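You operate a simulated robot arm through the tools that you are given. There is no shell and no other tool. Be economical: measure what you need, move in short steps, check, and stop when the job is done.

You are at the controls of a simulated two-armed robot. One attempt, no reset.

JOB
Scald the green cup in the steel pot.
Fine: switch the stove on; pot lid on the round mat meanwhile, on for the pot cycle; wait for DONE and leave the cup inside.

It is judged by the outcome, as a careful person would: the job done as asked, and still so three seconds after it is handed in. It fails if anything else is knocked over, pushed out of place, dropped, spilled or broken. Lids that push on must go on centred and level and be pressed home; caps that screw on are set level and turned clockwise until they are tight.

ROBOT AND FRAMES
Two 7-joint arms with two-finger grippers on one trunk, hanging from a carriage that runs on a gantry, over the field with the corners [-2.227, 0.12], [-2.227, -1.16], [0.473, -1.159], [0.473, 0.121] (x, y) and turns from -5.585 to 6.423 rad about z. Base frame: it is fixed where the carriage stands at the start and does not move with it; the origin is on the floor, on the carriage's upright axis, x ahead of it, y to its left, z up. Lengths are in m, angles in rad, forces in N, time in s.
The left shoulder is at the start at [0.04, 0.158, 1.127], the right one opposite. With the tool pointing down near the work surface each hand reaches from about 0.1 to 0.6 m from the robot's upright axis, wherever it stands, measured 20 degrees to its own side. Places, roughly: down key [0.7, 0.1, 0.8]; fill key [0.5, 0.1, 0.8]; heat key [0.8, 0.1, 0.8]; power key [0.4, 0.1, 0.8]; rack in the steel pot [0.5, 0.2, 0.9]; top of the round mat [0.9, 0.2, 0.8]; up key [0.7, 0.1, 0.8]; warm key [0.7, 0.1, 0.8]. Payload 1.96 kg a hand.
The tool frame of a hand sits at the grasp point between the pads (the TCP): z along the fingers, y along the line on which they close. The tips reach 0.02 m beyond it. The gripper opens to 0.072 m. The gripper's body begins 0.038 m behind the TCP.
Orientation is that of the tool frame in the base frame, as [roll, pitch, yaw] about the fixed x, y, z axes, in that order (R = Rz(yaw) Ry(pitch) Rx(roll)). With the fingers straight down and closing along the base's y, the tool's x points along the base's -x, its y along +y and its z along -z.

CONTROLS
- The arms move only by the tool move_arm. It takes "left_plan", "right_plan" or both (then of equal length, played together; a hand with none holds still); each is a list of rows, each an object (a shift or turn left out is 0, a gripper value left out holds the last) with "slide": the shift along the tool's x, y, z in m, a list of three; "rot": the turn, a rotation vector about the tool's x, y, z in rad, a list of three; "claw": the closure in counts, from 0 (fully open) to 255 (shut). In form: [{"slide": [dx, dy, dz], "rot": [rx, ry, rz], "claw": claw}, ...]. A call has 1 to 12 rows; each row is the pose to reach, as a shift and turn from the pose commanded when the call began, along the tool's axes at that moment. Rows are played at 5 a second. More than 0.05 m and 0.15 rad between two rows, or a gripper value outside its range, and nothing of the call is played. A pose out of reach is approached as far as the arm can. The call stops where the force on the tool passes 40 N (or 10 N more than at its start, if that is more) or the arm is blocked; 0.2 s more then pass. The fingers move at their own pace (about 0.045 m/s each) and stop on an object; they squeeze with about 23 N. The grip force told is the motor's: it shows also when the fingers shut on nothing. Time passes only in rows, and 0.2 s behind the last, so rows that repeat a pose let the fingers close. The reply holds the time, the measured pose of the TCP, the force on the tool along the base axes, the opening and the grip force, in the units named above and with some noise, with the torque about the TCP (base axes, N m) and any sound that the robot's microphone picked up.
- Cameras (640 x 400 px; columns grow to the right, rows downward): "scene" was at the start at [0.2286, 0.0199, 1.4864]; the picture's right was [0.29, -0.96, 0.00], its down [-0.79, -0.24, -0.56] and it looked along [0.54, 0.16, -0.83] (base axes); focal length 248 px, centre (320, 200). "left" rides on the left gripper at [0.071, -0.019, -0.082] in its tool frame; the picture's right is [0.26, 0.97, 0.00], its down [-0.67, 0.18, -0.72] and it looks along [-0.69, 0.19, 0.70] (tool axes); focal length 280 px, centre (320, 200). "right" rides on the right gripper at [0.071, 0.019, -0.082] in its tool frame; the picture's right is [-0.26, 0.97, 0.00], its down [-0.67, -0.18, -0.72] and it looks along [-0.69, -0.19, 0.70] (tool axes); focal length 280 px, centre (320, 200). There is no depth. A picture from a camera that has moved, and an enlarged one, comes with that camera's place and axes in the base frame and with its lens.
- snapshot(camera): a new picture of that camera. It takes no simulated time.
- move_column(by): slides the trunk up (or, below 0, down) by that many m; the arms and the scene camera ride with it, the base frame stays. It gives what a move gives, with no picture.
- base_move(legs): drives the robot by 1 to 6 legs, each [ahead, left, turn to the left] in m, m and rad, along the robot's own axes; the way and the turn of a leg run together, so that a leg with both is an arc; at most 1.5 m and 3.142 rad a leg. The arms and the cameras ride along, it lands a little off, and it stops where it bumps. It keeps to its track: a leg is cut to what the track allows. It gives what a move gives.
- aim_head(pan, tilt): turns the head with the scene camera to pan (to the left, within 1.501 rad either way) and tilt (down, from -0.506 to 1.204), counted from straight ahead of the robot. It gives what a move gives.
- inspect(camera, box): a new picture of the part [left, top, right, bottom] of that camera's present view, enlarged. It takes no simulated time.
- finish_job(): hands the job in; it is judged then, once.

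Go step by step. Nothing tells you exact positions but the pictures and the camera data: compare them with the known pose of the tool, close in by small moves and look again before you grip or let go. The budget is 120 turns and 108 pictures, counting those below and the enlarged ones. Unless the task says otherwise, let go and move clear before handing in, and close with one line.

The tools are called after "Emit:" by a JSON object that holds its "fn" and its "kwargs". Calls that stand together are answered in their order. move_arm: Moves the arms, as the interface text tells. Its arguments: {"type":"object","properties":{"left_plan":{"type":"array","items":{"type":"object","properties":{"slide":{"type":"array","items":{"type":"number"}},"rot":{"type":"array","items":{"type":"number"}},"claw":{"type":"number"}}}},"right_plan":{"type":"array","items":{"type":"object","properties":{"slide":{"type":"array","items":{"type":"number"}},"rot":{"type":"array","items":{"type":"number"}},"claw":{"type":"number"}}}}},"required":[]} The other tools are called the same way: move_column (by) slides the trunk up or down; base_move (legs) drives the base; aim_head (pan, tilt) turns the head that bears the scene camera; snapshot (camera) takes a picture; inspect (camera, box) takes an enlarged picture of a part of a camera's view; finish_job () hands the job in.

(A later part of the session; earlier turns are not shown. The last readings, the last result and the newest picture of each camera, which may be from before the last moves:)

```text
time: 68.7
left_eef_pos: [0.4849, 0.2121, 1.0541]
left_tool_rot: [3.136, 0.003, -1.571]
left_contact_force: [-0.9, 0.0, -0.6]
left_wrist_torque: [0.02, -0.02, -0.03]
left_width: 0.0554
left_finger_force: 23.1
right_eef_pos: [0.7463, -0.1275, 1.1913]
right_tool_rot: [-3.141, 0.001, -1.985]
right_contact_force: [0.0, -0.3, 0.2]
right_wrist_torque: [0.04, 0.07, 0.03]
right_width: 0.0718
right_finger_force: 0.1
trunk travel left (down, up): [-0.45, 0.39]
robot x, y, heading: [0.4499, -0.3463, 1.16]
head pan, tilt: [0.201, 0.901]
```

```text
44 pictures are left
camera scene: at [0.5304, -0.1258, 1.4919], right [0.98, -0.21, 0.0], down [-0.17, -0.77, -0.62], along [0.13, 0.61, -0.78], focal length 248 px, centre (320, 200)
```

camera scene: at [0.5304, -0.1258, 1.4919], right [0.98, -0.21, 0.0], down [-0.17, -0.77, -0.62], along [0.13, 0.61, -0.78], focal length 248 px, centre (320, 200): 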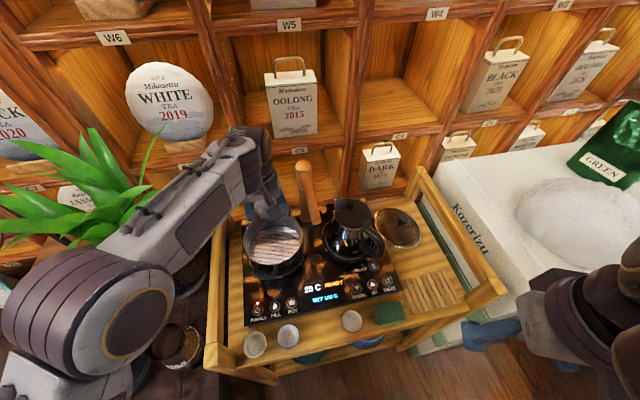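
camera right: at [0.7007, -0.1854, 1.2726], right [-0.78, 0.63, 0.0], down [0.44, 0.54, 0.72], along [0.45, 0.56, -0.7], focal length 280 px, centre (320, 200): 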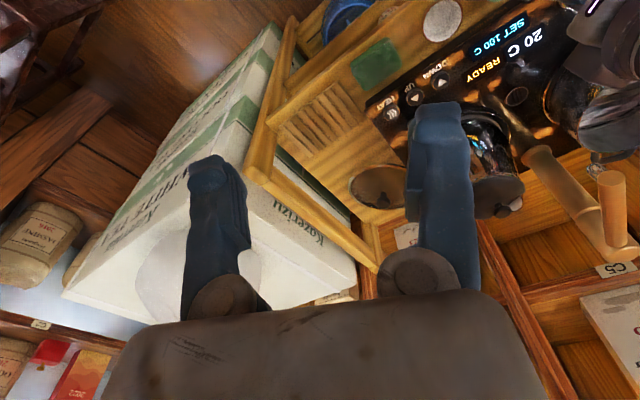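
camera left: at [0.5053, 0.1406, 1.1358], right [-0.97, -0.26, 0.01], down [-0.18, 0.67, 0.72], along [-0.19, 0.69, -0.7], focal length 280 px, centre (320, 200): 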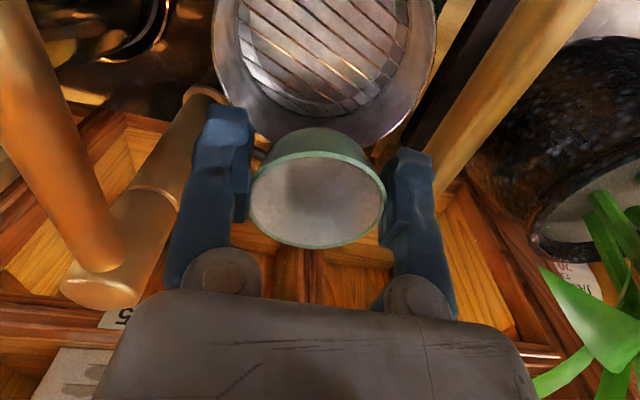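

Emit:
{"fn": "move_arm", "kwargs": {"left_plan": [{"slide": [-0.003, 0.001, 0.03]}, {"slide": [-0.003, 0.001, 0.06]}, {"slide": [-0.003, 0.001, 0.085]}, {"slide": [-0.003, 0.001, 0.085]}]}}

Emit:
{"fn": "snapshot", "kwargs": {"camera": "left"}}

Emit:
{"fn": "inspect", "kwargs": {"camera": "scene", "box": [210, 170, 350, 300]}}

```text
time: 69.7
left_eef_pos: [0.4798, 0.2145, 0.9692]
left_tool_rot: [3.137, 0.002, -1.572]
left_contact_force: [0.3, 0.2, -0.8]
left_wrist_torque: [0.02, -0.01, -0.03]
left_width: 0.0552
left_finger_force: 23.0
right_eef_pos: [0.7464, -0.1271, 1.1914]
right_tool_rot: [-3.14, 0.0, -1.984]
right_contact_force: [0.4, 0.6, 0.4]
right_wrist_torque: [0.01, 0.01, 0.01]
right_width: 0.0717
right_finger_force: 0.0
trunk travel left (down, up): [-0.45, 0.39]
robot x, y, heading: [0.4485, -0.3449, 1.154]
head pan, tilt: [0.201, 0.901]
```

```text
43 pictures are left
camera left: at [0.501, 0.1418, 1.0494], right [-0.96, -0.26, 0.0], down [-0.18, 0.67, 0.72], along [-0.19, 0.69, -0.69], focal length 280 px, centre (320, 200)
```

left: 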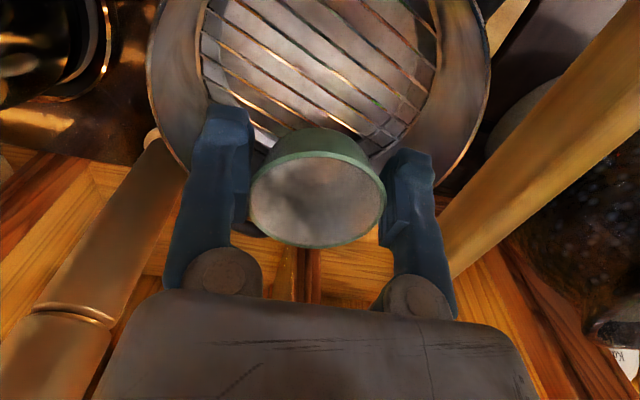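

```text
3.08 times, centred on (280, 235) of scene
camera zoom: at [0.5304, -0.1257, 1.492], right [0.98, -0.21, 0.0], down [-0.17, -0.77, -0.62], along [0.13, 0.61, -0.78], focal length 764 px, centre (443, 92)
```

zoom: 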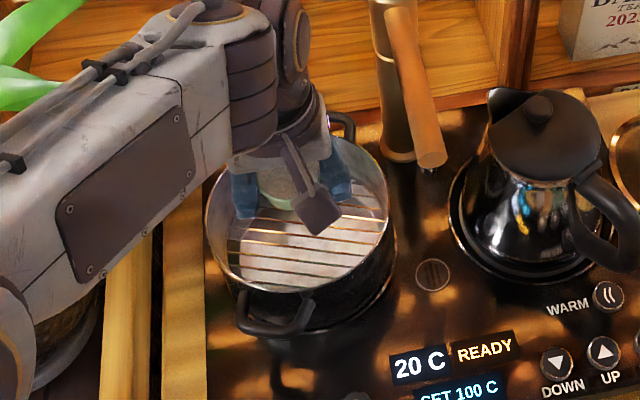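

Emit:
{"fn": "move_arm", "kwargs": {"left_plan": [{"slide": [0, -0.002, 0.015]}, {"slide": [0, -0.002, 0.03]}, {"slide": [0, -0.002, 0.045]}, {"slide": [0, -0.002, 0.055]}, {"slide": [0, -0.002, 0.06]}, {"slide": [0, -0.002, 0.06]}]}}

Emit:
{"fn": "snapshot", "kwargs": {"camera": "left"}}

```text
time: 71.1
left_eef_pos: [0.4814, 0.2144, 0.9114]
left_tool_rot: [3.137, 0.003, -1.57]
left_contact_force: [-0.1, 0.2, -0.6]
left_wrist_torque: [0.01, 0.04, 0.0]
left_width: 0.0553
left_finger_force: 23.0
right_eef_pos: [0.7464, -0.1285, 1.1921]
right_tool_rot: [3.141, -0.001, -1.987]
right_contact_force: [-0.4, -0.1, -0.6]
right_wrist_torque: [-0.01, 0.0, -0.03]
right_width: 0.0722
right_finger_force: 0.0
trunk travel left (down, up): [-0.45, 0.39]
robot x, y, heading: [0.4498, -0.3427, 1.156]
head pan, tilt: [0.201, 0.901]
```

```text
41 pictures are left
camera left: at [0.5022, 0.1424, 0.9914], right [-0.96, -0.26, 0.0], down [-0.18, 0.67, 0.72], along [-0.19, 0.69, -0.69], focal length 280 px, centre (320, 200)
```

left: 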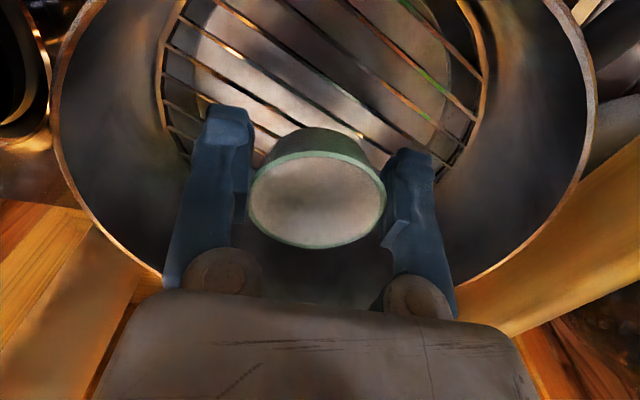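

Emit:
{"fn": "move_arm", "kwargs": {"left_plan": [{"slide": [0, 0, 0.008]}, {"slide": [0, 0, 0.014]}, {"slide": [0, 0, 0.019]}, {"slide": [0, 0, 0.019]}]}}

Emit:
{"fn": "snapshot", "kwargs": {"camera": "left"}}

```text
time: 71.7
left_eef_pos: [0.4817, 0.217, 0.904]
left_tool_rot: [3.14, 0.01, -1.569]
left_contact_force: [-2.6, -3.1, 14.8]
left_wrist_torque: [0.06, 0.04, 0.01]
left_width: 0.0554
left_finger_force: 23.3
right_eef_pos: [0.7456, -0.128, 1.1928]
right_tool_rot: [-3.14, 0.003, -1.984]
right_contact_force: [0.4, -0.3, 0.6]
right_wrist_torque: [0.0, -0.02, 0.02]
right_width: 0.0721
right_finger_force: 0.0
trunk travel left (down, up): [-0.45, 0.39]
robot x, y, heading: [0.4478, -0.3425, 1.158]
head pan, tilt: [0.201, 0.901]
stopped in row 2 (left hand): the force on the tool passed its limit at 44 N (the readings are from after the stop); the commanded pose is now the measured one
```

```text
40 pictures are left
camera left: at [0.5027, 0.144, 0.9838], right [-0.96, -0.26, 0.0], down [-0.18, 0.67, 0.72], along [-0.19, 0.7, -0.69], focal length 280 px, centre (320, 200)
```

left: 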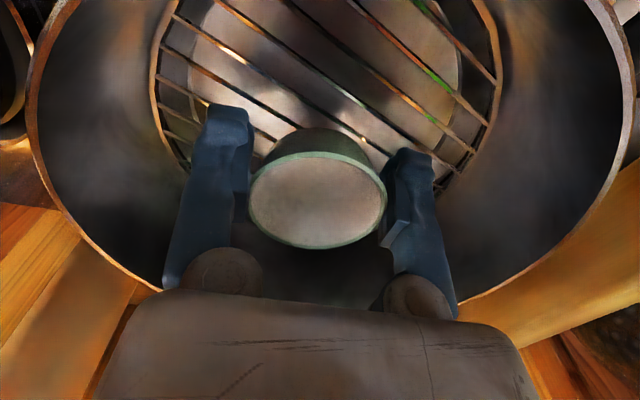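

The cup base rests on the rack (central contact, little torque). I'll relieve the push, open just enough, and rise.

Emit:
{"fn": "move_arm", "kwargs": {"left_plan": [{"slide": [0, 0, -0.001]}, {"slide": [0, 0, -0.001], "claw": 25}, {"slide": [0, 0, -0.001]}, {"slide": [0, 0, -0.001]}, {"slide": [0, 0, -0.015]}, {"slide": [0, 0, -0.04]}, {"slide": [0, 0, -0.08]}, {"slide": [0, 0, -0.12]}]}}

Emit:
{"fn": "snapshot", "kwargs": {"camera": "left"}}

Emit:
{"fn": "inspect", "kwargs": {"camera": "scene", "box": [210, 170, 350, 300]}}

```text
time: 73.5
left_eef_pos: [0.4847, 0.215, 1.0229]
left_tool_rot: [3.139, 0.01, -1.572]
left_contact_force: [-0.3, -0.4, 0.0]
left_wrist_torque: [0.0, 0.01, 0.04]
left_width: 0.065
left_finger_force: 0.1
right_eef_pos: [0.7483, -0.1273, 1.1915]
right_tool_rot: [3.141, 0.0, -1.984]
right_contact_force: [-0.1, -0.1, 0.7]
right_wrist_torque: [-0.01, 0.02, -0.01]
right_width: 0.0721
right_finger_force: 0.1
trunk travel left (down, up): [-0.45, 0.39]
robot x, y, heading: [0.4473, -0.342, 1.156]
head pan, tilt: [0.201, 0.901]
```

```text
39 pictures are left
camera left: at [0.5053, 0.1421, 1.1031], right [-0.96, -0.26, 0.0], down [-0.18, 0.67, 0.72], along [-0.19, 0.7, -0.69], focal length 280 px, centre (320, 200)
```

left: 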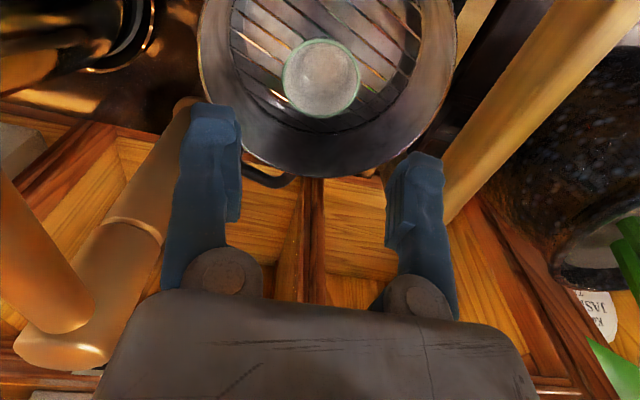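

```text
3.08 times, centred on (280, 235) of scene
camera zoom: at [0.5304, -0.1258, 1.4919], right [0.98, -0.21, 0.0], down [-0.17, -0.77, -0.62], along [0.13, 0.61, -0.78], focal length 764 px, centre (443, 92)
```

zoom: 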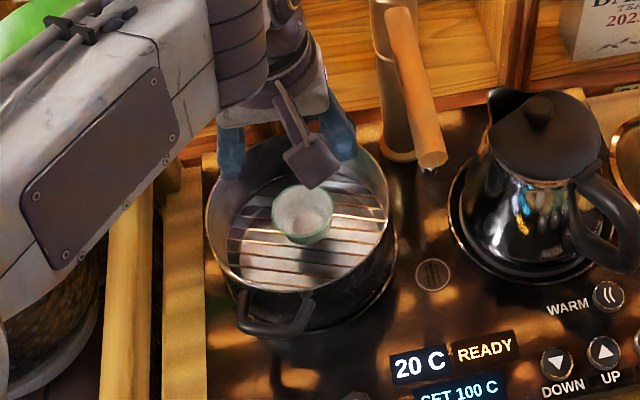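

The cup stands upright on the rack. Let me look into the pot for water before putting the lid back.

Emit:
{"fn": "inspect", "kwargs": {"camera": "left", "box": [180, 0, 480, 190]}}

Emit:
{"fn": "inspect", "kwargs": {"camera": "scene", "box": [235, 195, 315, 285]}}

```text
2.11 times, centred on (330, 95) of left
camera zoom: at [0.5053, 0.1421, 1.1031], right [-0.96, -0.26, 0.0], down [-0.18, 0.67, 0.72], along [-0.19, 0.7, -0.69], focal length 590 px, centre (299, 421)
```

zoom: 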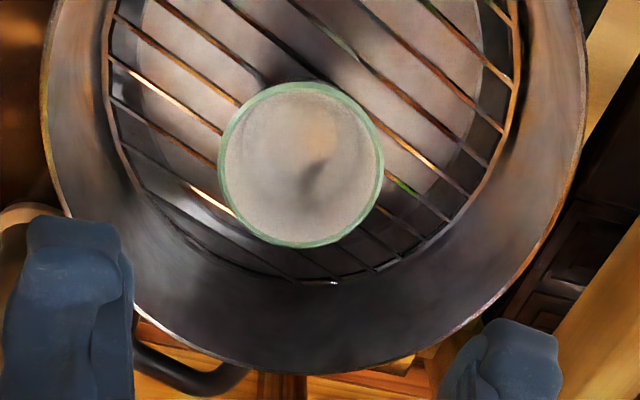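

```text
4.44 times, centred on (275, 240) of scene
camera zoom: at [0.5304, -0.1258, 1.4919], right [0.98, -0.21, 0.0], down [-0.17, -0.77, -0.62], along [0.13, 0.61, -0.78], focal length 1104 px, centre (520, 22)
```

zoom: 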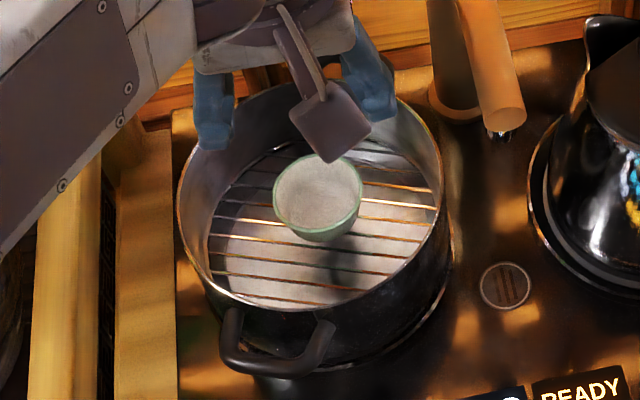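

There's a dry-looking rack over a pale base, and nothing is disturbed. FILL wasn't asked for and the spout doesn't point at the pot, so I leave it. Now I'll raise the hand and swing back to the lid on the mat.

Emit:
{"fn": "move_arm", "kwargs": {"left_plan": [{"slide": [0, 0, -0.045]}, {"slide": [0, 0, -0.09]}, {"slide": [0, 0, -0.135]}, {"slide": [0, 0, -0.17]}, {"slide": [0, 0, -0.17], "claw": 80}]}}

Emit:
{"fn": "base_move", "kwargs": {"legs": [[0, 0, -0.7], [0.087, 0.16, 0]]}}

Emit:
{"fn": "snapshot", "kwargs": {"camera": "left"}}

Emit:
{"fn": "snapshot", "kwargs": {"camera": "scene"}}

```text
time: 74.7
left_eef_pos: [0.4796, 0.2085, 1.1923]
left_tool_rot: [3.139, 0.006, -1.571]
left_contact_force: [0.1, 0.5, -0.4]
left_wrist_torque: [-0.03, -0.03, -0.03]
left_width: 0.0493
left_finger_force: 0.2
left hand out of reach, approached as far as the arm can: row 4, 5
right_eef_pos: [0.7471, -0.1282, 1.1922]
right_tool_rot: [-3.141, 0.002, -1.986]
right_contact_force: [0.2, 0.2, -0.4]
right_wrist_torque: [-0.03, 0.05, 0.01]
right_width: 0.0721
right_finger_force: 0.1
trunk travel left (down, up): [-0.45, 0.39]
robot x, y, heading: [0.4485, -0.3448, 1.156]
head pan, tilt: [0.201, 0.901]
```

```text
time: 78.1
left_eef_pos: [0.8361, 0.2436, 1.1916]
left_tool_rot: [3.138, 0.009, -2.259]
left_contact_force: [-0.7, -0.7, 0.0]
left_wrist_torque: [0.02, 0.01, 0.0]
left_width: 0.0494
left_finger_force: 0.1
right_eef_pos: [0.8277, -0.184, 1.1914]
right_tool_rot: [-3.141, 0.002, -2.674]
right_contact_force: [0.5, 0.0, 0.9]
right_wrist_torque: [-0.02, -0.02, -0.01]
right_width: 0.0721
right_finger_force: 0.1
trunk travel left (down, up): [-0.45, 0.39]
robot x, y, heading: [0.4577, -0.1618, 0.465]
head pan, tilt: [0.201, 0.901]
```

```text
35 pictures are left
camera left: at [0.8061, 0.176, 1.2714], right [-0.91, 0.41, 0.0], down [0.28, 0.63, 0.72], along [0.3, 0.66, -0.69], focal length 280 px, centre (320, 200)
```

left: 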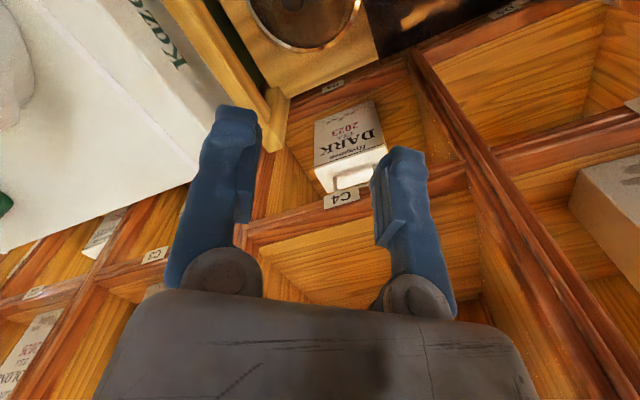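

```text
34 pictures are left
camera scene: at [0.6622, -0.0453, 1.492], right [0.62, -0.79, 0.0], down [-0.62, -0.48, -0.62], along [0.49, 0.38, -0.78], focal length 248 px, centre (320, 200)
```

scene: 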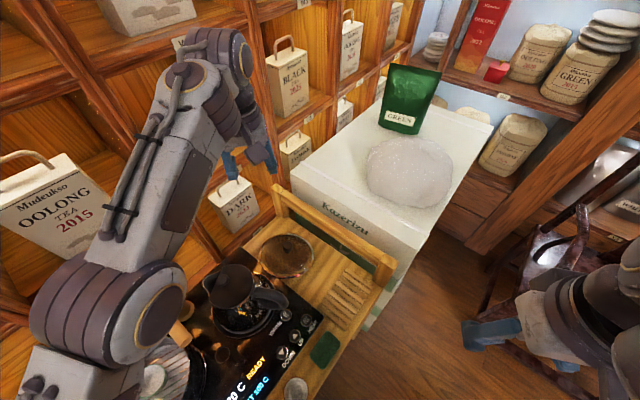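

Emit:
{"fn": "move_arm", "kwargs": {"left_plan": [{"slide": [-0.004, -0.015, 0.02], "rot": [0, 0, 0.14]}, {"slide": [-0.0074, -0.03, 0.05], "rot": [0, 0, 0.28]}, {"slide": [-0.0074, -0.03, 0.09], "rot": [0, 0, 0.426]}, {"slide": [-0.0074, -0.03, 0.13], "rot": [0, 0, 0.426]}, {"slide": [-0.0074, -0.03, 0.17], "rot": [0, 0, 0.426]}, {"slide": [-0.0074, -0.03, 0.21], "rot": [0, 0, 0.426]}, {"slide": [-0.0074, -0.03, 0.25], "rot": [0, 0, 0.426]}, {"slide": [-0.0074, -0.03, 0.25], "rot": [0, 0, 0.426]}]}}

Emit:
{"fn": "snapshot", "kwargs": {"camera": "left"}}

```text
time: 79.9
left_eef_pos: [0.8627, 0.235, 0.9404]
left_tool_rot: [3.135, 0.008, -2.687]
left_contact_force: [0.4, 0.3, 0.8]
left_wrist_torque: [0.01, -0.01, -0.01]
left_width: 0.0495
left_finger_force: 0.0
right_eef_pos: [0.828, -0.1854, 1.192]
right_tool_rot: [3.14, 0.002, -2.675]
right_contact_force: [0.0, 0.4, -0.5]
right_wrist_torque: [0.01, 0.01, 0.01]
right_width: 0.0718
right_finger_force: 0.0
trunk travel left (down, up): [-0.45, 0.39]
robot x, y, heading: [0.4573, -0.164, 0.468]
head pan, tilt: [0.201, 0.901]
```

```text
33 pictures are left
camera left: at [0.8088, 0.1849, 1.0202], right [-0.66, 0.75, 0.0], down [0.52, 0.46, 0.72], along [0.54, 0.48, -0.69], focal length 280 px, centre (320, 200)
```

left: 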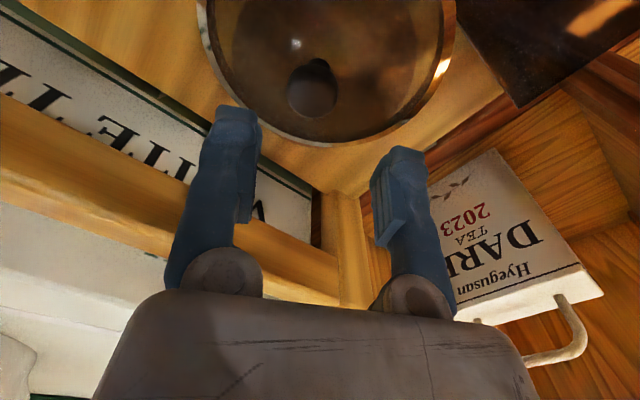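

The knob is at (0.863, 0.229). I'll correct and descend to grip height.

Emit:
{"fn": "move_arm", "kwargs": {"left_plan": [{"slide": [0.0015, -0.0054, 0.02]}, {"slide": [0.0015, -0.0054, 0.04]}, {"slide": [0.0015, -0.0054, 0.055]}, {"slide": [0.0015, -0.0054, 0.065]}, {"slide": [0.0015, -0.0054, 0.065]}]}}

Emit:
{"fn": "snapshot", "kwargs": {"camera": "left"}}

```text
time: 81.1
left_eef_pos: [0.8637, 0.2279, 0.8751]
left_tool_rot: [3.135, 0.008, -2.686]
left_contact_force: [0.0, -0.4, -0.7]
left_wrist_torque: [0.03, -0.01, 0.01]
left_width: 0.0494
left_finger_force: 0.1
right_eef_pos: [0.8265, -0.185, 1.1914]
right_tool_rot: [3.141, 0.002, -2.675]
right_contact_force: [-0.5, 1.1, 0.2]
right_wrist_torque: [0.01, 0.0, -0.01]
right_width: 0.072
right_finger_force: 0.1
trunk travel left (down, up): [-0.45, 0.39]
robot x, y, heading: [0.4626, -0.1603, 0.466]
head pan, tilt: [0.201, 0.901]
```

```text
32 pictures are left
camera left: at [0.81, 0.1781, 0.9555], right [-0.66, 0.75, 0.0], down [0.52, 0.46, 0.72], along [0.54, 0.48, -0.69], focal length 280 px, centre (320, 200)
```

left: 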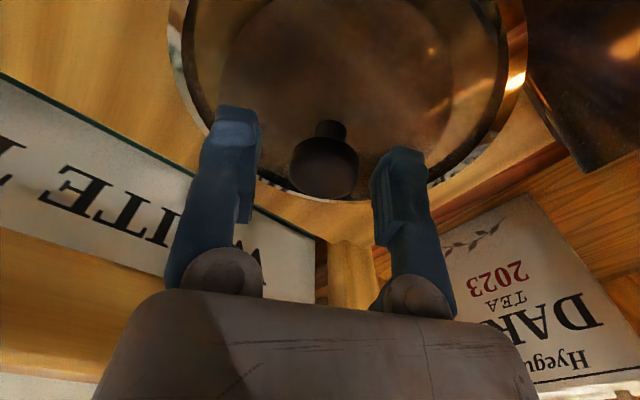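

Emit:
{"fn": "move_arm", "kwargs": {"left_plan": [{"slide": [0, 0, 0.004]}, {"slide": [0, 0, 0.004], "claw": 255}, {"slide": [0, 0, 0.004]}, {"slide": [0, 0, 0.004]}, {"slide": [0, 0, 0.004]}]}}

Emit:
{"fn": "move_arm", "kwargs": {"left_plan": [{"slide": [0, 0, -0.01]}, {"slide": [0, 0, -0.03]}, {"slide": [0, 0, -0.03]}]}}

Emit:
{"fn": "snapshot", "kwargs": {"camera": "left"}}

Emit:
{"fn": "inspect", "kwargs": {"camera": "right", "box": [440, 0, 640, 200]}}

```text
time: 82.3
left_eef_pos: [0.8653, 0.2282, 0.8708]
left_tool_rot: [3.137, 0.006, -2.686]
left_contact_force: [0.5, -0.8, -0.7]
left_wrist_torque: [-0.03, -0.01, -0.04]
left_width: 0.0271
left_finger_force: 22.7
right_eef_pos: [0.8269, -0.185, 1.1918]
right_tool_rot: [3.141, 0.0, -2.674]
right_contact_force: [0.3, -0.4, -0.2]
right_wrist_torque: [0.02, 0.02, 0.0]
right_width: 0.0719
right_finger_force: 0.0
trunk travel left (down, up): [-0.45, 0.39]
robot x, y, heading: [0.4578, -0.1641, 0.467]
head pan, tilt: [0.201, 0.901]
```

```text
time: 83.1
left_eef_pos: [0.8652, 0.2286, 0.9037]
left_tool_rot: [3.136, 0.007, -2.686]
left_contact_force: [-1.3, -0.3, -1.2]
left_wrist_torque: [-0.02, -0.03, 0.0]
left_width: 0.0271
left_finger_force: 23.1
right_eef_pos: [0.8274, -0.1859, 1.1914]
right_tool_rot: [3.141, 0.001, -2.674]
right_contact_force: [0.5, 0.8, 0.5]
right_wrist_torque: [0.0, 0.02, 0.0]
right_width: 0.0719
right_finger_force: 0.0
trunk travel left (down, up): [-0.45, 0.39]
robot x, y, heading: [0.4596, -0.1632, 0.465]
head pan, tilt: [0.201, 0.901]
```

```text
31 pictures are left
camera left: at [0.8103, 0.1782, 0.9836], right [-0.66, 0.75, 0.0], down [0.52, 0.46, 0.72], along [0.54, 0.48, -0.69], focal length 280 px, centre (320, 200)
```

left: 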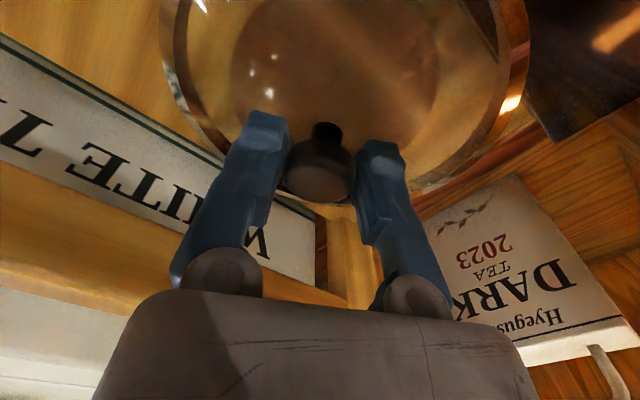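

```text
2.00 times, centred on (540, 100) of right
camera zoom: at [0.7554, -0.2005, 1.2726], right [-0.2, 0.98, 0.0], down [0.68, 0.14, 0.72], along [0.7, 0.14, -0.7], focal length 561 px, centre (-120, 400)
```

zoom: 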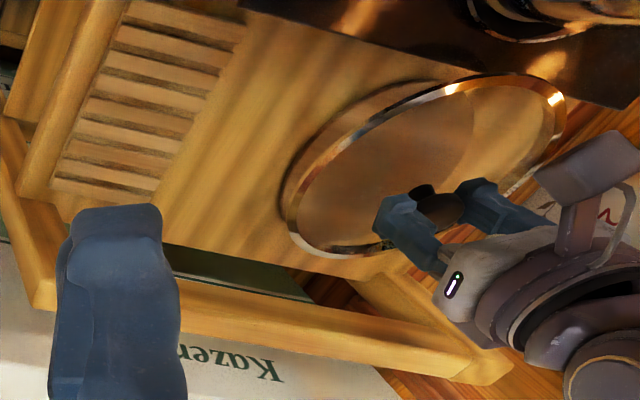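

The lid is gripped and lifted. I'll raise it, back out over the stove's front and return to the pot station.

Emit:
{"fn": "move_arm", "kwargs": {"left_plan": [{"slide": [0, 0, -0.045]}, {"slide": [0, 0, -0.09]}, {"slide": [0, 0, -0.135]}, {"slide": [0, 0, -0.18]}, {"slide": [0, 0, -0.22]}, {"slide": [0.02, -0.02, -0.255]}, {"slide": [0.05, -0.045, -0.285]}, {"slide": [0.08, -0.07, -0.285]}, {"slide": [0.11, -0.095, -0.285]}, {"slide": [0.14, -0.116, -0.285]}, {"slide": [0.14, -0.116, -0.285]}]}}

Emit:
{"fn": "base_move", "kwargs": {"legs": [[-0.057, -0.063, 0], [0, 0, 0.85]]}}

Emit:
{"fn": "snapshot", "kwargs": {"camera": "left"}}

Emit:
{"fn": "snapshot", "kwargs": {"camera": "scene"}}

```text
time: 85.5
left_eef_pos: [0.7918, 0.0618, 1.1858]
left_tool_rot: [3.134, 0.007, -2.686]
left_contact_force: [-0.7, 0.0, -1.2]
left_wrist_torque: [0.0, 0.03, 0.0]
left_width: 0.0272
left_finger_force: 23.4
right_eef_pos: [0.827, -0.1859, 1.1921]
right_tool_rot: [3.141, 0.0, -2.675]
right_contact_force: [-0.4, -0.1, 0.8]
right_wrist_torque: [-0.05, -0.02, -0.01]
right_width: 0.0721
right_finger_force: 0.1
trunk travel left (down, up): [-0.45, 0.39]
robot x, y, heading: [0.4613, -0.1646, 0.464]
head pan, tilt: [0.201, 0.901]
```

```text
time: 88.8
left_eef_pos: [0.4829, 0.1542, 1.1865]
left_tool_rot: [3.133, 0.007, -1.829]
left_contact_force: [-0.2, 0.3, -1.8]
left_wrist_torque: [0.0, -0.03, 0.0]
left_width: 0.0273
left_finger_force: 22.9
right_eef_pos: [0.692, 0.019, 1.1921]
right_tool_rot: [-3.141, -0.001, -1.817]
right_contact_force: [-0.1, -0.4, 0.3]
right_wrist_torque: [0.0, 0.03, -0.01]
right_width: 0.0721
right_finger_force: 0.0
trunk travel left (down, up): [-0.45, 0.39]
robot x, y, heading: [0.4374, -0.2463, 1.321]
head pan, tilt: [0.201, 0.901]
```

```text
29 pictures are left
camera left: at [0.4846, 0.0786, 1.2667], right [-1.0, -0.01, 0.0], down [0.0, 0.69, 0.72], along [-0.01, 0.72, -0.69], focal length 280 px, centre (320, 200)
```

left: 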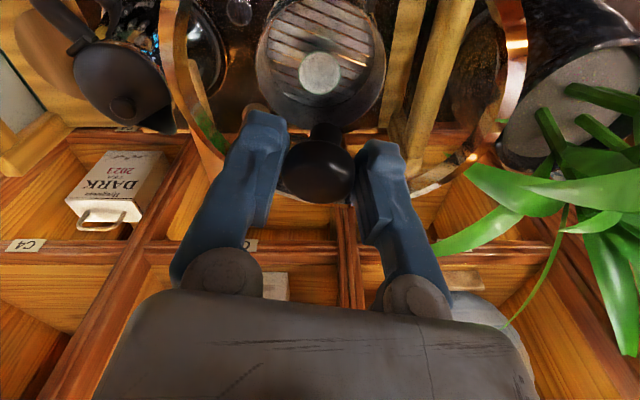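

```text
28 pictures are left
camera scene: at [0.4787, -0.0148, 1.492], right [1.0, -0.05, 0.0], down [-0.04, -0.78, -0.62], along [0.03, 0.62, -0.78], focal length 248 px, centre (320, 200)
```

scene: 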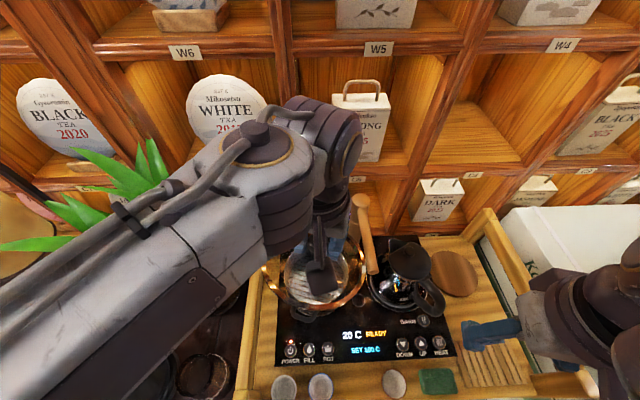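

Emit:
{"fn": "inspect", "kwargs": {"camera": "left", "box": [130, 0, 550, 240]}}

Emit:
{"fn": "inspect", "kwargs": {"camera": "scene", "box": [240, 200, 400, 320]}}

```text
1.52 times, centred on (340, 120) of left
camera zoom: at [0.4846, 0.0786, 1.2667], right [-1.0, -0.01, 0.0], down [0.0, 0.69, 0.72], along [-0.01, 0.72, -0.69], focal length 427 px, centre (290, 322)
```

zoom: 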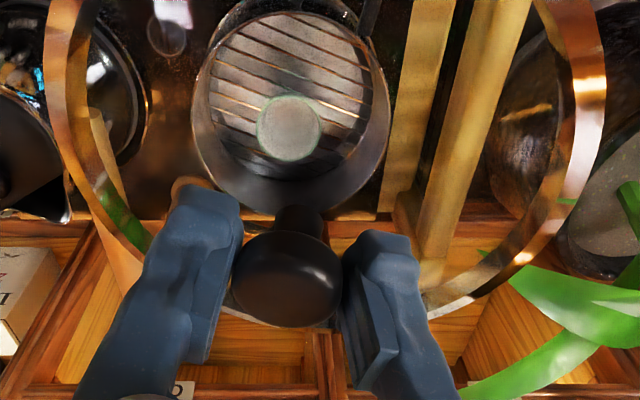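

```text
3.33 times, centred on (320, 260) of scene
camera zoom: at [0.4787, -0.0148, 1.492], right [1.0, -0.05, 0.0], down [-0.04, -0.78, -0.62], along [0.03, 0.62, -0.78], focal length 828 px, centre (320, 0)
```

zoom: 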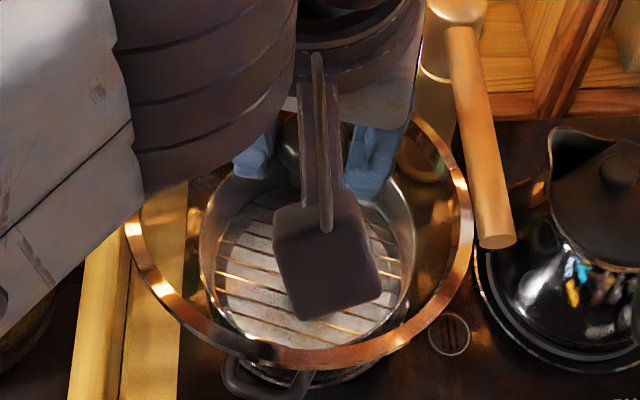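

The lid hangs tilted in the grip by roughly 7°, high on the −x/−y side, because its rim had leaned on the stove edge at the mat. I'll tilt the tool the opposite way to level it, then check.

Emit:
{"fn": "move_arm", "kwargs": {"left_plan": [{"slide": [0, 0, -0.01], "rot": [0.042, -0.042, 0]}, {"slide": [0, 0, -0.01], "rot": [0.085, -0.085, 0]}, {"slide": [0, 0, -0.01], "rot": [0.085, -0.085, 0]}]}}

Emit:
{"fn": "inspect", "kwargs": {"camera": "scene", "box": [240, 200, 400, 320]}}

Emit:
{"fn": "snapshot", "kwargs": {"camera": "right"}}

```text
time: 89.6
left_eef_pos: [0.4846, 0.1529, 1.1967]
left_tool_rot: [-3.061, 0.091, -1.826]
left_contact_force: [1.0, -0.5, -2.2]
left_wrist_torque: [-0.02, 0.0, 0.02]
left_width: 0.0273
left_finger_force: 22.6
right_eef_pos: [0.6938, 0.0189, 1.1914]
right_tool_rot: [-3.141, 0.0, -1.818]
right_contact_force: [-0.4, -0.1, 0.1]
right_wrist_torque: [-0.02, 0.0, -0.02]
right_width: 0.0719
right_finger_force: 0.0
trunk travel left (down, up): [-0.45, 0.39]
robot x, y, heading: [0.4357, -0.244, 1.323]
head pan, tilt: [0.201, 0.901]
```

```text
3.33 times, centred on (320, 260) of scene
camera zoom: at [0.4788, -0.0148, 1.492], right [1.0, -0.05, 0.0], down [-0.04, -0.78, -0.62], along [0.03, 0.62, -0.78], focal length 828 px, centre (320, 0)
```

zoom: 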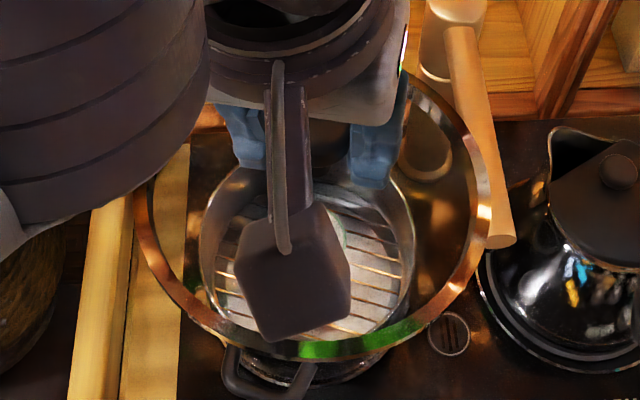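

```text
24 pictures are left
camera right: at [0.6565, -0.0453, 1.2726], right [-0.87, 0.49, 0.0], down [0.34, 0.61, 0.72], along [0.35, 0.62, -0.7], focal length 280 px, centre (320, 200)
```

right: 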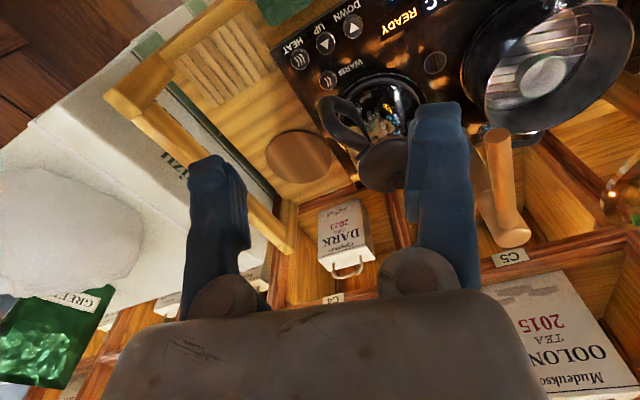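

The lid is level now, with its ring matching a level projection. I'll move it over the pot, slightly left to clear the spout, and lower partway.

Emit:
{"fn": "move_arm", "kwargs": {"left_plan": [{"slide": [-0.029, 0.011, 0.0018]}, {"slide": [-0.0577, 0.0223, 0.0035]}, {"slide": [-0.0545, 0.0251, 0.038]}, {"slide": [-0.0513, 0.0279, 0.073]}, {"slide": [-0.048, 0.0307, 0.108]}, {"slide": [-0.045, 0.0335, 0.1425]}, {"slide": [-0.0404, 0.0375, 0.18]}, {"slide": [-0.0404, 0.0375, 0.1921]}, {"slide": [-0.0404, 0.0375, 0.1921]}]}}

Emit:
{"fn": "inspect", "kwargs": {"camera": "scene", "box": [240, 200, 400, 320]}}

Emit:
{"fn": "snapshot", "kwargs": {"camera": "left"}}

```text
time: 91.6
left_eef_pos: [0.4767, 0.2158, 1.0049]
left_tool_rot: [-3.064, 0.093, -1.827]
left_contact_force: [0.1, -0.3, -1.0]
left_wrist_torque: [0.0, 0.03, 0.0]
left_width: 0.0276
left_finger_force: 22.3
right_eef_pos: [0.6931, 0.0185, 1.1914]
right_tool_rot: [3.141, 0.0, -1.819]
right_contact_force: [-0.1, 1.1, 0.3]
right_wrist_torque: [0.0, -0.02, 0.01]
right_width: 0.0721
right_finger_force: 0.0
trunk travel left (down, up): [-0.45, 0.39]
robot x, y, heading: [0.4345, -0.2462, 1.32]
head pan, tilt: [0.201, 0.901]
```

```text
3.33 times, centred on (320, 260) of scene
camera zoom: at [0.4787, -0.0148, 1.492], right [1.0, -0.05, 0.0], down [-0.04, -0.78, -0.62], along [0.03, 0.62, -0.78], focal length 828 px, centre (320, 0)
```

zoom: 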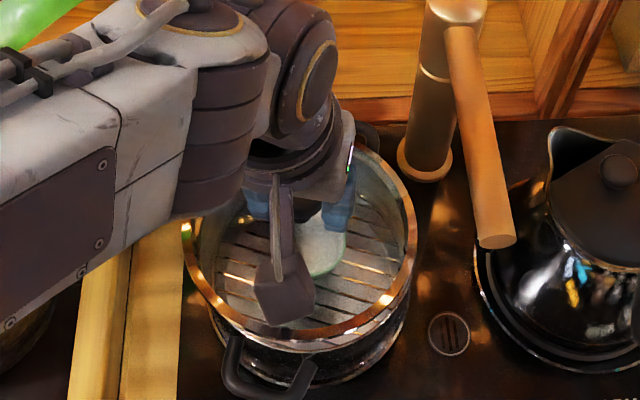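

```text
22 pictures are left
camera left: at [0.4696, 0.1353, 1.0802], right [-0.99, 0.0, -0.1], down [-0.08, 0.65, 0.76], along [0.06, 0.76, -0.65], focal length 280 px, centre (320, 200)
```

left: 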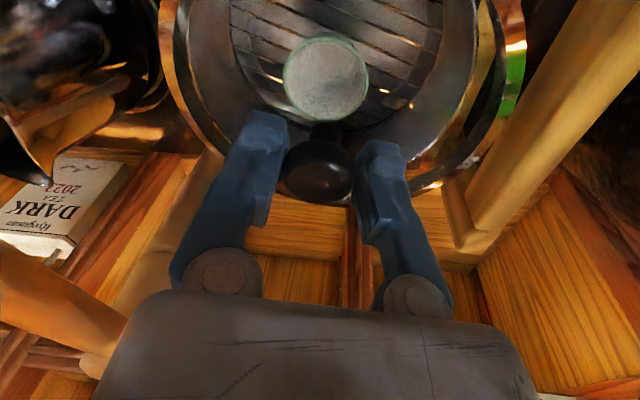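

The lid is level and about 5 mm left of the pot axis, as planned. I'll shift it over and lower to the seat.

Emit:
{"fn": "move_arm", "kwargs": {"left_plan": [{"slide": [0.001, -0.0045, 0.01]}, {"slide": [0.002, -0.0036, 0.0233]}, {"slide": [0.0025, -0.0032, 0.028]}, {"slide": [0.0029, -0.0028, 0.0312]}, {"slide": [0.0029, -0.0028, 0.0312]}]}}

Emit:
{"fn": "inspect", "kwargs": {"camera": "scene", "box": [240, 200, 400, 320]}}

Emit:
{"fn": "inspect", "kwargs": {"camera": "left", "box": [130, 0, 550, 240]}}

```text
time: 92.8
left_eef_pos: [0.4791, 0.2146, 0.9764]
left_tool_rot: [-3.064, 0.093, -1.825]
left_contact_force: [-7.7, -13.0, 35.3]
left_wrist_torque: [0.0, -0.08, -0.05]
left_width: 0.0259
left_finger_force: 23.0
right_eef_pos: [0.6918, 0.0208, 1.1921]
right_tool_rot: [3.141, 0.0, -1.816]
right_contact_force: [0.1, 0.0, 0.1]
right_wrist_torque: [-0.01, 0.0, 0.01]
right_width: 0.072
right_finger_force: 0.1
trunk travel left (down, up): [-0.45, 0.39]
robot x, y, heading: [0.4352, -0.2474, 1.319]
head pan, tilt: [0.201, 0.901]
heard: snap
```

```text
3.33 times, centred on (320, 260) of scene
camera zoom: at [0.4779, -0.0149, 1.4923], right [1.0, -0.05, 0.0], down [-0.04, -0.78, -0.62], along [0.03, 0.62, -0.78], focal length 828 px, centre (320, 0)
```

zoom: 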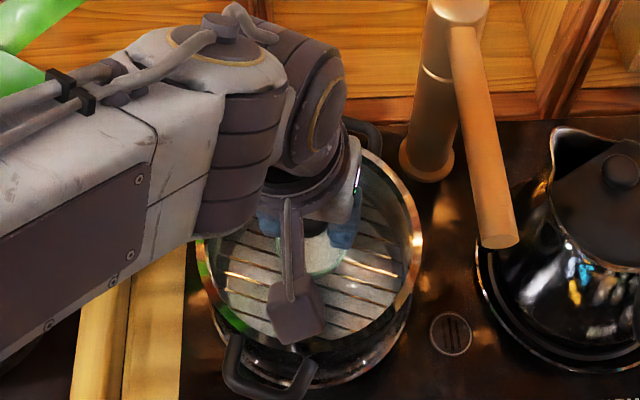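

```text
1.52 times, centred on (340, 120) of left
camera zoom: at [0.473, 0.1351, 1.0517], right [-0.99, 0.0, -0.1], down [-0.08, 0.65, 0.76], along [0.06, 0.76, -0.64], focal length 427 px, centre (290, 322)
```

zoom: 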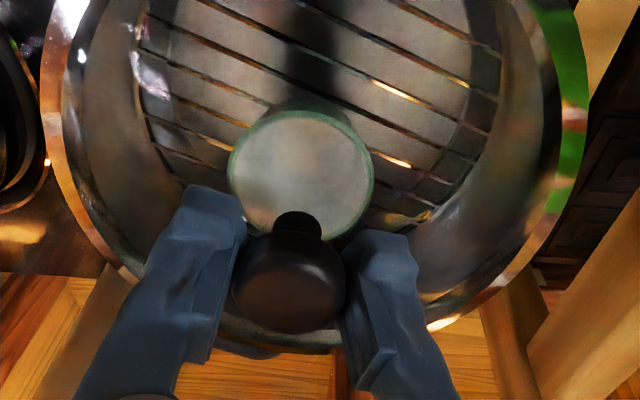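

It snapped home. I'll ease off, release the knob, rise and check the seating.

Emit:
{"fn": "move_arm", "kwargs": {"left_plan": [{"slide": [0, 0, -0.003]}, {"slide": [0, 0, -0.003], "claw": 90}, {"slide": [0, 0, -0.003]}, {"slide": [0, 0, -0.003]}, {"slide": [-0.003, -0.0025, -0.03]}, {"slide": [-0.0055, -0.005, -0.06]}, {"slide": [-0.0055, -0.005, -0.07], "rot": [-0.08, 0.09, 0]}, {"slide": [-0.0055, -0.005, -0.07], "rot": [-0.08, 0.09, 0], "claw": 255}, {"slide": [-0.0055, -0.005, -0.07], "rot": [-0.08, 0.09, 0]}]}}

Emit:
{"fn": "snapshot", "kwargs": {"camera": "left"}}

Emit:
{"fn": "inspect", "kwargs": {"camera": "scene", "box": [240, 200, 400, 320]}}

```text
time: 94.8
left_eef_pos: [0.4797, 0.2139, 1.0464]
left_tool_rot: [3.141, 0.001, -1.832]
left_contact_force: [-0.4, -0.2, -1.0]
left_wrist_torque: [-0.02, 0.0, -0.01]
left_width: 0.0
left_finger_force: 5.5
right_eef_pos: [0.6924, 0.0196, 1.1908]
right_tool_rot: [-3.141, 0.0, -1.818]
right_contact_force: [0.9, -0.1, -0.3]
right_wrist_torque: [-0.01, -0.01, -0.01]
right_width: 0.0716
right_finger_force: 0.1
trunk travel left (down, up): [-0.45, 0.39]
robot x, y, heading: [0.4364, -0.2445, 1.324]
head pan, tilt: [0.201, 0.901]
```

```text
19 pictures are left
camera left: at [0.4808, 0.1389, 1.1276], right [-1.0, -0.01, 0.0], down [0.0, 0.7, 0.72], along [0.0, 0.72, -0.7], focal length 280 px, centre (320, 200)
```

left: 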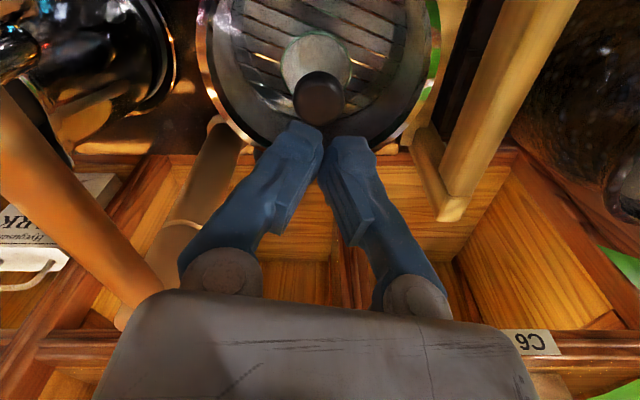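

```text
3.33 times, centred on (320, 260) of scene
camera zoom: at [0.4788, -0.0147, 1.492], right [1.0, -0.05, 0.0], down [-0.04, -0.78, -0.62], along [0.03, 0.62, -0.78], focal length 828 px, centre (320, 0)
```

zoom: 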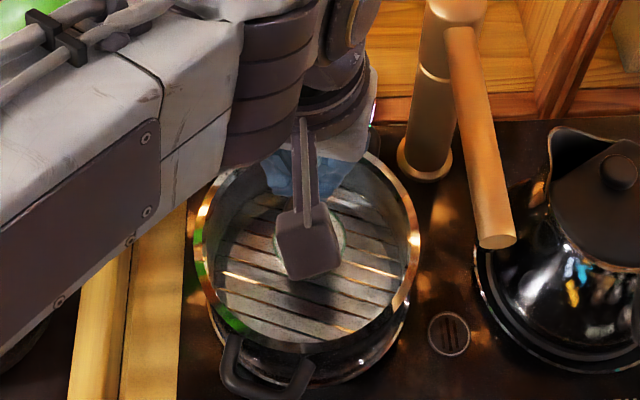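

The knob is back exactly where it was originally (0.481, 0.212). I'll confirm it's home with a gentle press on top using the closed fingers.

Emit:
{"fn": "move_arm", "kwargs": {"left_plan": [{"slide": [0.001, -0.001, 0.025]}, {"slide": [0.001, -0.001, 0.045]}, {"slide": [0.001, -0.001, 0.053]}, {"slide": [0.001, -0.001, 0.057]}, {"slide": [0.001, -0.001, 0.06]}, {"slide": [0.001, -0.001, 0.06]}]}}

```text
time: 95.7
left_eef_pos: [0.4797, 0.2113, 0.9963]
left_tool_rot: [-3.142, 0.006, -1.83]
left_contact_force: [-2.6, -7.3, 17.7]
left_wrist_torque: [-0.09, 0.08, 0.04]
left_width: 0.006
left_finger_force: 23.0
right_eef_pos: [0.6917, 0.0185, 1.1914]
right_tool_rot: [3.141, 0.001, -1.818]
right_contact_force: [0.6, 0.1, -0.4]
right_wrist_torque: [0.02, 0.02, -0.01]
right_width: 0.072
right_finger_force: 0.0
trunk travel left (down, up): [-0.45, 0.39]
robot x, y, heading: [0.4361, -0.2434, 1.327]
head pan, tilt: [0.201, 0.901]
stopped in row 4 (left hand): the force on the tool passed its limit at 49 N (the readings are from after the stop); the commanded pose is now the measured one
```

No further movement at 49 N, so the lid is fully home. Now to the POT key at about (0.496, 0.067).

Emit:
{"fn": "move_arm", "kwargs": {"left_plan": [{"slide": [0, 0, -0.04]}, {"slide": [0.01, -0.004, -0.08]}, {"slide": [0.045, -0.017, -0.09]}, {"slide": [0.08, -0.03, -0.09]}, {"slide": [0.115, -0.044, -0.09]}, {"slide": [0.135, -0.0524, -0.06]}, {"slide": [0.135, -0.0524, -0.02]}, {"slide": [0.135, -0.0524, 0.02]}, {"slide": [0.135, -0.0524, 0.06]}, {"slide": [0.135, -0.0524, 0.1]}, {"slide": [0.135, -0.0524, 0.1]}]}}

Emit:
{"fn": "snapshot", "kwargs": {"camera": "left"}}

```text
time: 98.1
left_eef_pos: [0.497, 0.0651, 0.8943]
left_tool_rot: [3.141, 0.004, -1.831]
left_contact_force: [0.6, -0.6, 0.1]
left_wrist_torque: [-0.02, 0.01, 0.0]
left_width: 0.0001
left_finger_force: 23.2
right_eef_pos: [0.6923, 0.0197, 1.1917]
right_tool_rot: [-3.141, 0.002, -1.819]
right_contact_force: [0.6, -0.4, 0.0]
right_wrist_torque: [-0.04, 0.01, 0.0]
right_width: 0.0721
right_finger_force: 0.1
trunk travel left (down, up): [-0.45, 0.39]
robot x, y, heading: [0.4366, -0.2469, 1.325]
head pan, tilt: [0.201, 0.901]
```

```text
17 pictures are left
camera left: at [0.497, -0.0107, 0.9749], right [-1.0, -0.01, 0.0], down [0.0, 0.7, 0.72], along [0.0, 0.72, -0.7], focal length 280 px, centre (320, 200)
```

left: 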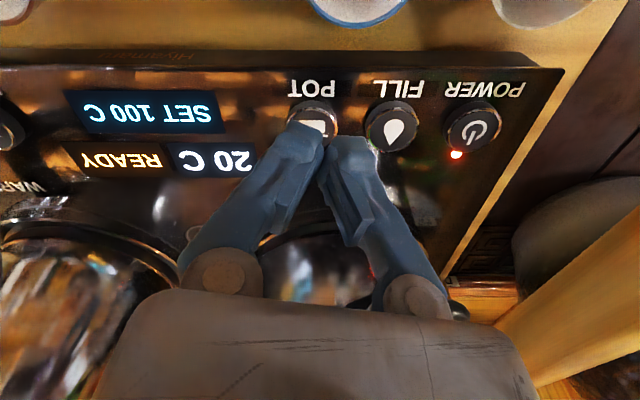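

Emit:
{"fn": "move_arm", "kwargs": {"left_plan": [{"slide": [-0.001, -0.004, 0.015]}, {"slide": [-0.001, -0.004, 0.026]}, {"slide": [-0.001, -0.004, 0.031]}, {"slide": [-0.001, -0.004, 0.035]}, {"slide": [-0.001, -0.004, 0.037]}]}}

Emit:
{"fn": "snapshot", "kwargs": {"camera": "left"}}

```text
time: 99.2
left_eef_pos: [0.5005, 0.0653, 0.861]
left_tool_rot: [-3.14, 0.002, -1.831]
left_contact_force: [-6.2, -7.8, 26.3]
left_wrist_torque: [-0.09, 0.08, 0.01]
left_width: 0.0063
left_finger_force: 29.7
right_eef_pos: [0.6908, 0.018, 1.1928]
right_tool_rot: [3.141, 0.001, -1.817]
right_contact_force: [0.2, 0.1, 0.3]
right_wrist_torque: [0.03, -0.03, 0.01]
right_width: 0.0722
right_finger_force: 0.1
trunk travel left (down, up): [-0.45, 0.39]
robot x, y, heading: [0.4344, -0.2443, 1.321]
head pan, tilt: [0.201, 0.901]
heard: click
stopped in row 5 (left hand): the force on the tool passed its limit at 50 N (the readings are from after the stop); the commanded pose is now the measured one
```

```text
16 pictures are left
camera left: at [0.5013, -0.0084, 0.9401], right [-1.0, -0.01, 0.0], down [-0.01, 0.7, 0.72], along [0.0, 0.72, -0.7], focal length 280 px, centre (320, 200)
```

left: 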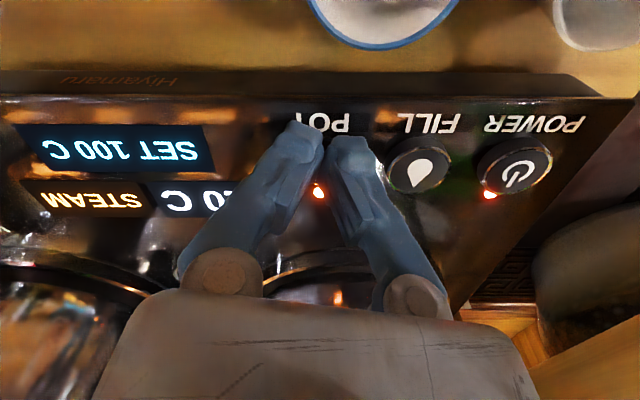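

The click registered, the POT light is on and the display shows STEAM. I'll lift off and let the time pass.

Emit:
{"fn": "move_arm", "kwargs": {"left_plan": [{"slide": [0, 0, -0.03]}, {"slide": [0, 0, -0.07]}, {"slide": [0, 0, -0.11]}, {"slide": [0, 0, -0.15]}, {"slide": [0, 0, -0.19]}, {"slide": [0, 0, -0.22]}, {"slide": [0, 0, -0.22]}, {"slide": [0, 0, -0.22]}, {"slide": [0, 0, -0.22]}, {"slide": [0, 0, -0.22]}, {"slide": [0, 0, -0.22]}, {"slide": [0, 0, -0.22]}]}}

Emit:
{"fn": "inspect", "kwargs": {"camera": "scene", "box": [240, 200, 480, 390]}}

```text
time: 101.8
left_eef_pos: [0.5024, 0.0673, 1.0794]
left_tool_rot: [-3.14, 0.003, -1.831]
left_contact_force: [0.1, -0.6, 0.3]
left_wrist_torque: [0.02, 0.0, 0.0]
left_width: 0.0
left_finger_force: 29.9
right_eef_pos: [0.6912, 0.0195, 1.1904]
right_tool_rot: [3.14, 0.001, -1.818]
right_contact_force: [0.3, 0.0, -0.5]
right_wrist_torque: [0.03, -0.01, -0.01]
right_width: 0.0716
right_finger_force: 0.1
trunk travel left (down, up): [-0.45, 0.39]
robot x, y, heading: [0.4372, -0.2454, 1.318]
head pan, tilt: [0.201, 0.901]
```

```text
2.11 times, centred on (360, 295) of scene
camera zoom: at [0.4786, -0.0151, 1.492], right [1.0, -0.05, 0.0], down [-0.04, -0.78, -0.62], along [0.03, 0.62, -0.78], focal length 523 px, centre (236, 0)
```

zoom: 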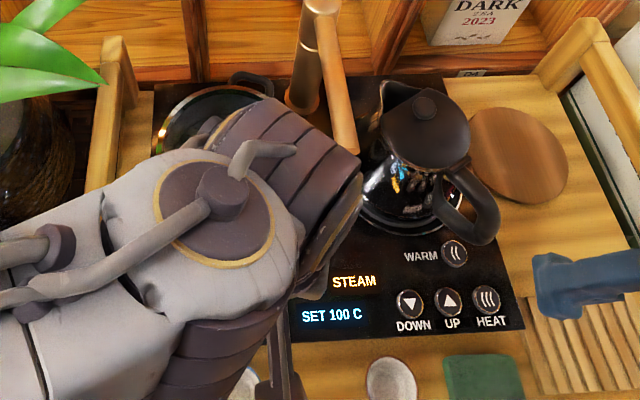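

STEAM is running. I'll back the robot off a little to clear the view and wait.

Emit:
{"fn": "base_move", "kwargs": {"legs": [[-0.15, 0, 0]]}}

Emit:
{"fn": "move_arm", "kwargs": {"left_plan": [{"slide": [0, 0, -0.03]}, {"slide": [0, 0, -0.06]}, {"slide": [0, 0, -0.06]}, {"slide": [0, 0, -0.06]}, {"slide": [0, 0, -0.06]}, {"slide": [0, 0, -0.06]}, {"slide": [0, 0, -0.06]}, {"slide": [0, 0, -0.06]}, {"slide": [0, 0, -0.06]}, {"slide": [0, 0, -0.06]}, {"slide": [0, 0, -0.06]}, {"slide": [0, 0, -0.06]}]}}

Emit:
{"fn": "snapshot", "kwargs": {"camera": "scene"}}

```text
time: 103.2
left_eef_pos: [0.4628, -0.0851, 1.0803]
left_tool_rot: [-3.141, 0.002, -1.831]
left_contact_force: [-0.6, 0.3, -0.4]
left_wrist_torque: [0.0, 0.03, 0.0]
left_width: 0.0
left_finger_force: 29.4
right_eef_pos: [0.6541, -0.1333, 1.1901]
right_tool_rot: [-3.14, -0.001, -1.818]
right_contact_force: [-1.5, 0.4, 0.1]
right_wrist_torque: [0.03, 0.0, 0.04]
right_width: 0.0721
right_finger_force: 0.2
trunk travel left (down, up): [-0.45, 0.39]
robot x, y, heading: [0.3966, -0.397, 1.322]
head pan, tilt: [0.201, 0.901]
```

```text
time: 105.8
left_eef_pos: [0.4608, -0.0873, 1.1402]
left_tool_rot: [-3.14, 0.004, -1.831]
left_contact_force: [0.3, -0.3, 0.1]
left_wrist_torque: [-0.02, -0.02, -0.01]
left_width: 0.0
left_finger_force: 29.7
right_eef_pos: [0.6551, -0.1325, 1.1914]
right_tool_rot: [3.141, 0.0, -1.818]
right_contact_force: [-0.3, -0.5, 0.2]
right_wrist_torque: [-0.05, 0.0, 0.02]
right_width: 0.072
right_finger_force: 0.0
trunk travel left (down, up): [-0.45, 0.39]
robot x, y, heading: [0.3978, -0.3947, 1.321]
head pan, tilt: [0.201, 0.901]
```

```text
14 pictures are left
camera scene: at [0.4403, -0.1666, 1.492], right [1.0, -0.05, 0.0], down [-0.04, -0.78, -0.62], along [0.03, 0.62, -0.78], focal length 248 px, centre (320, 200)
```

scene: 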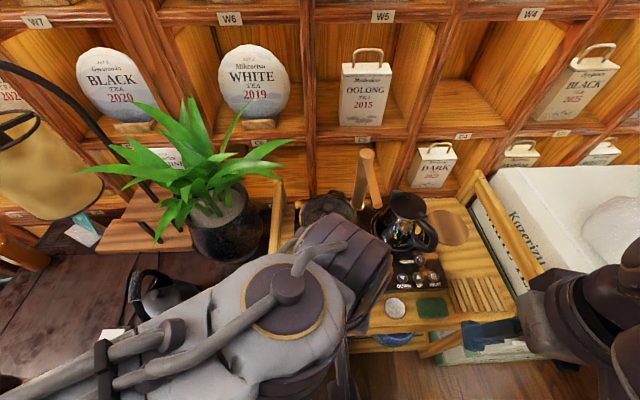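

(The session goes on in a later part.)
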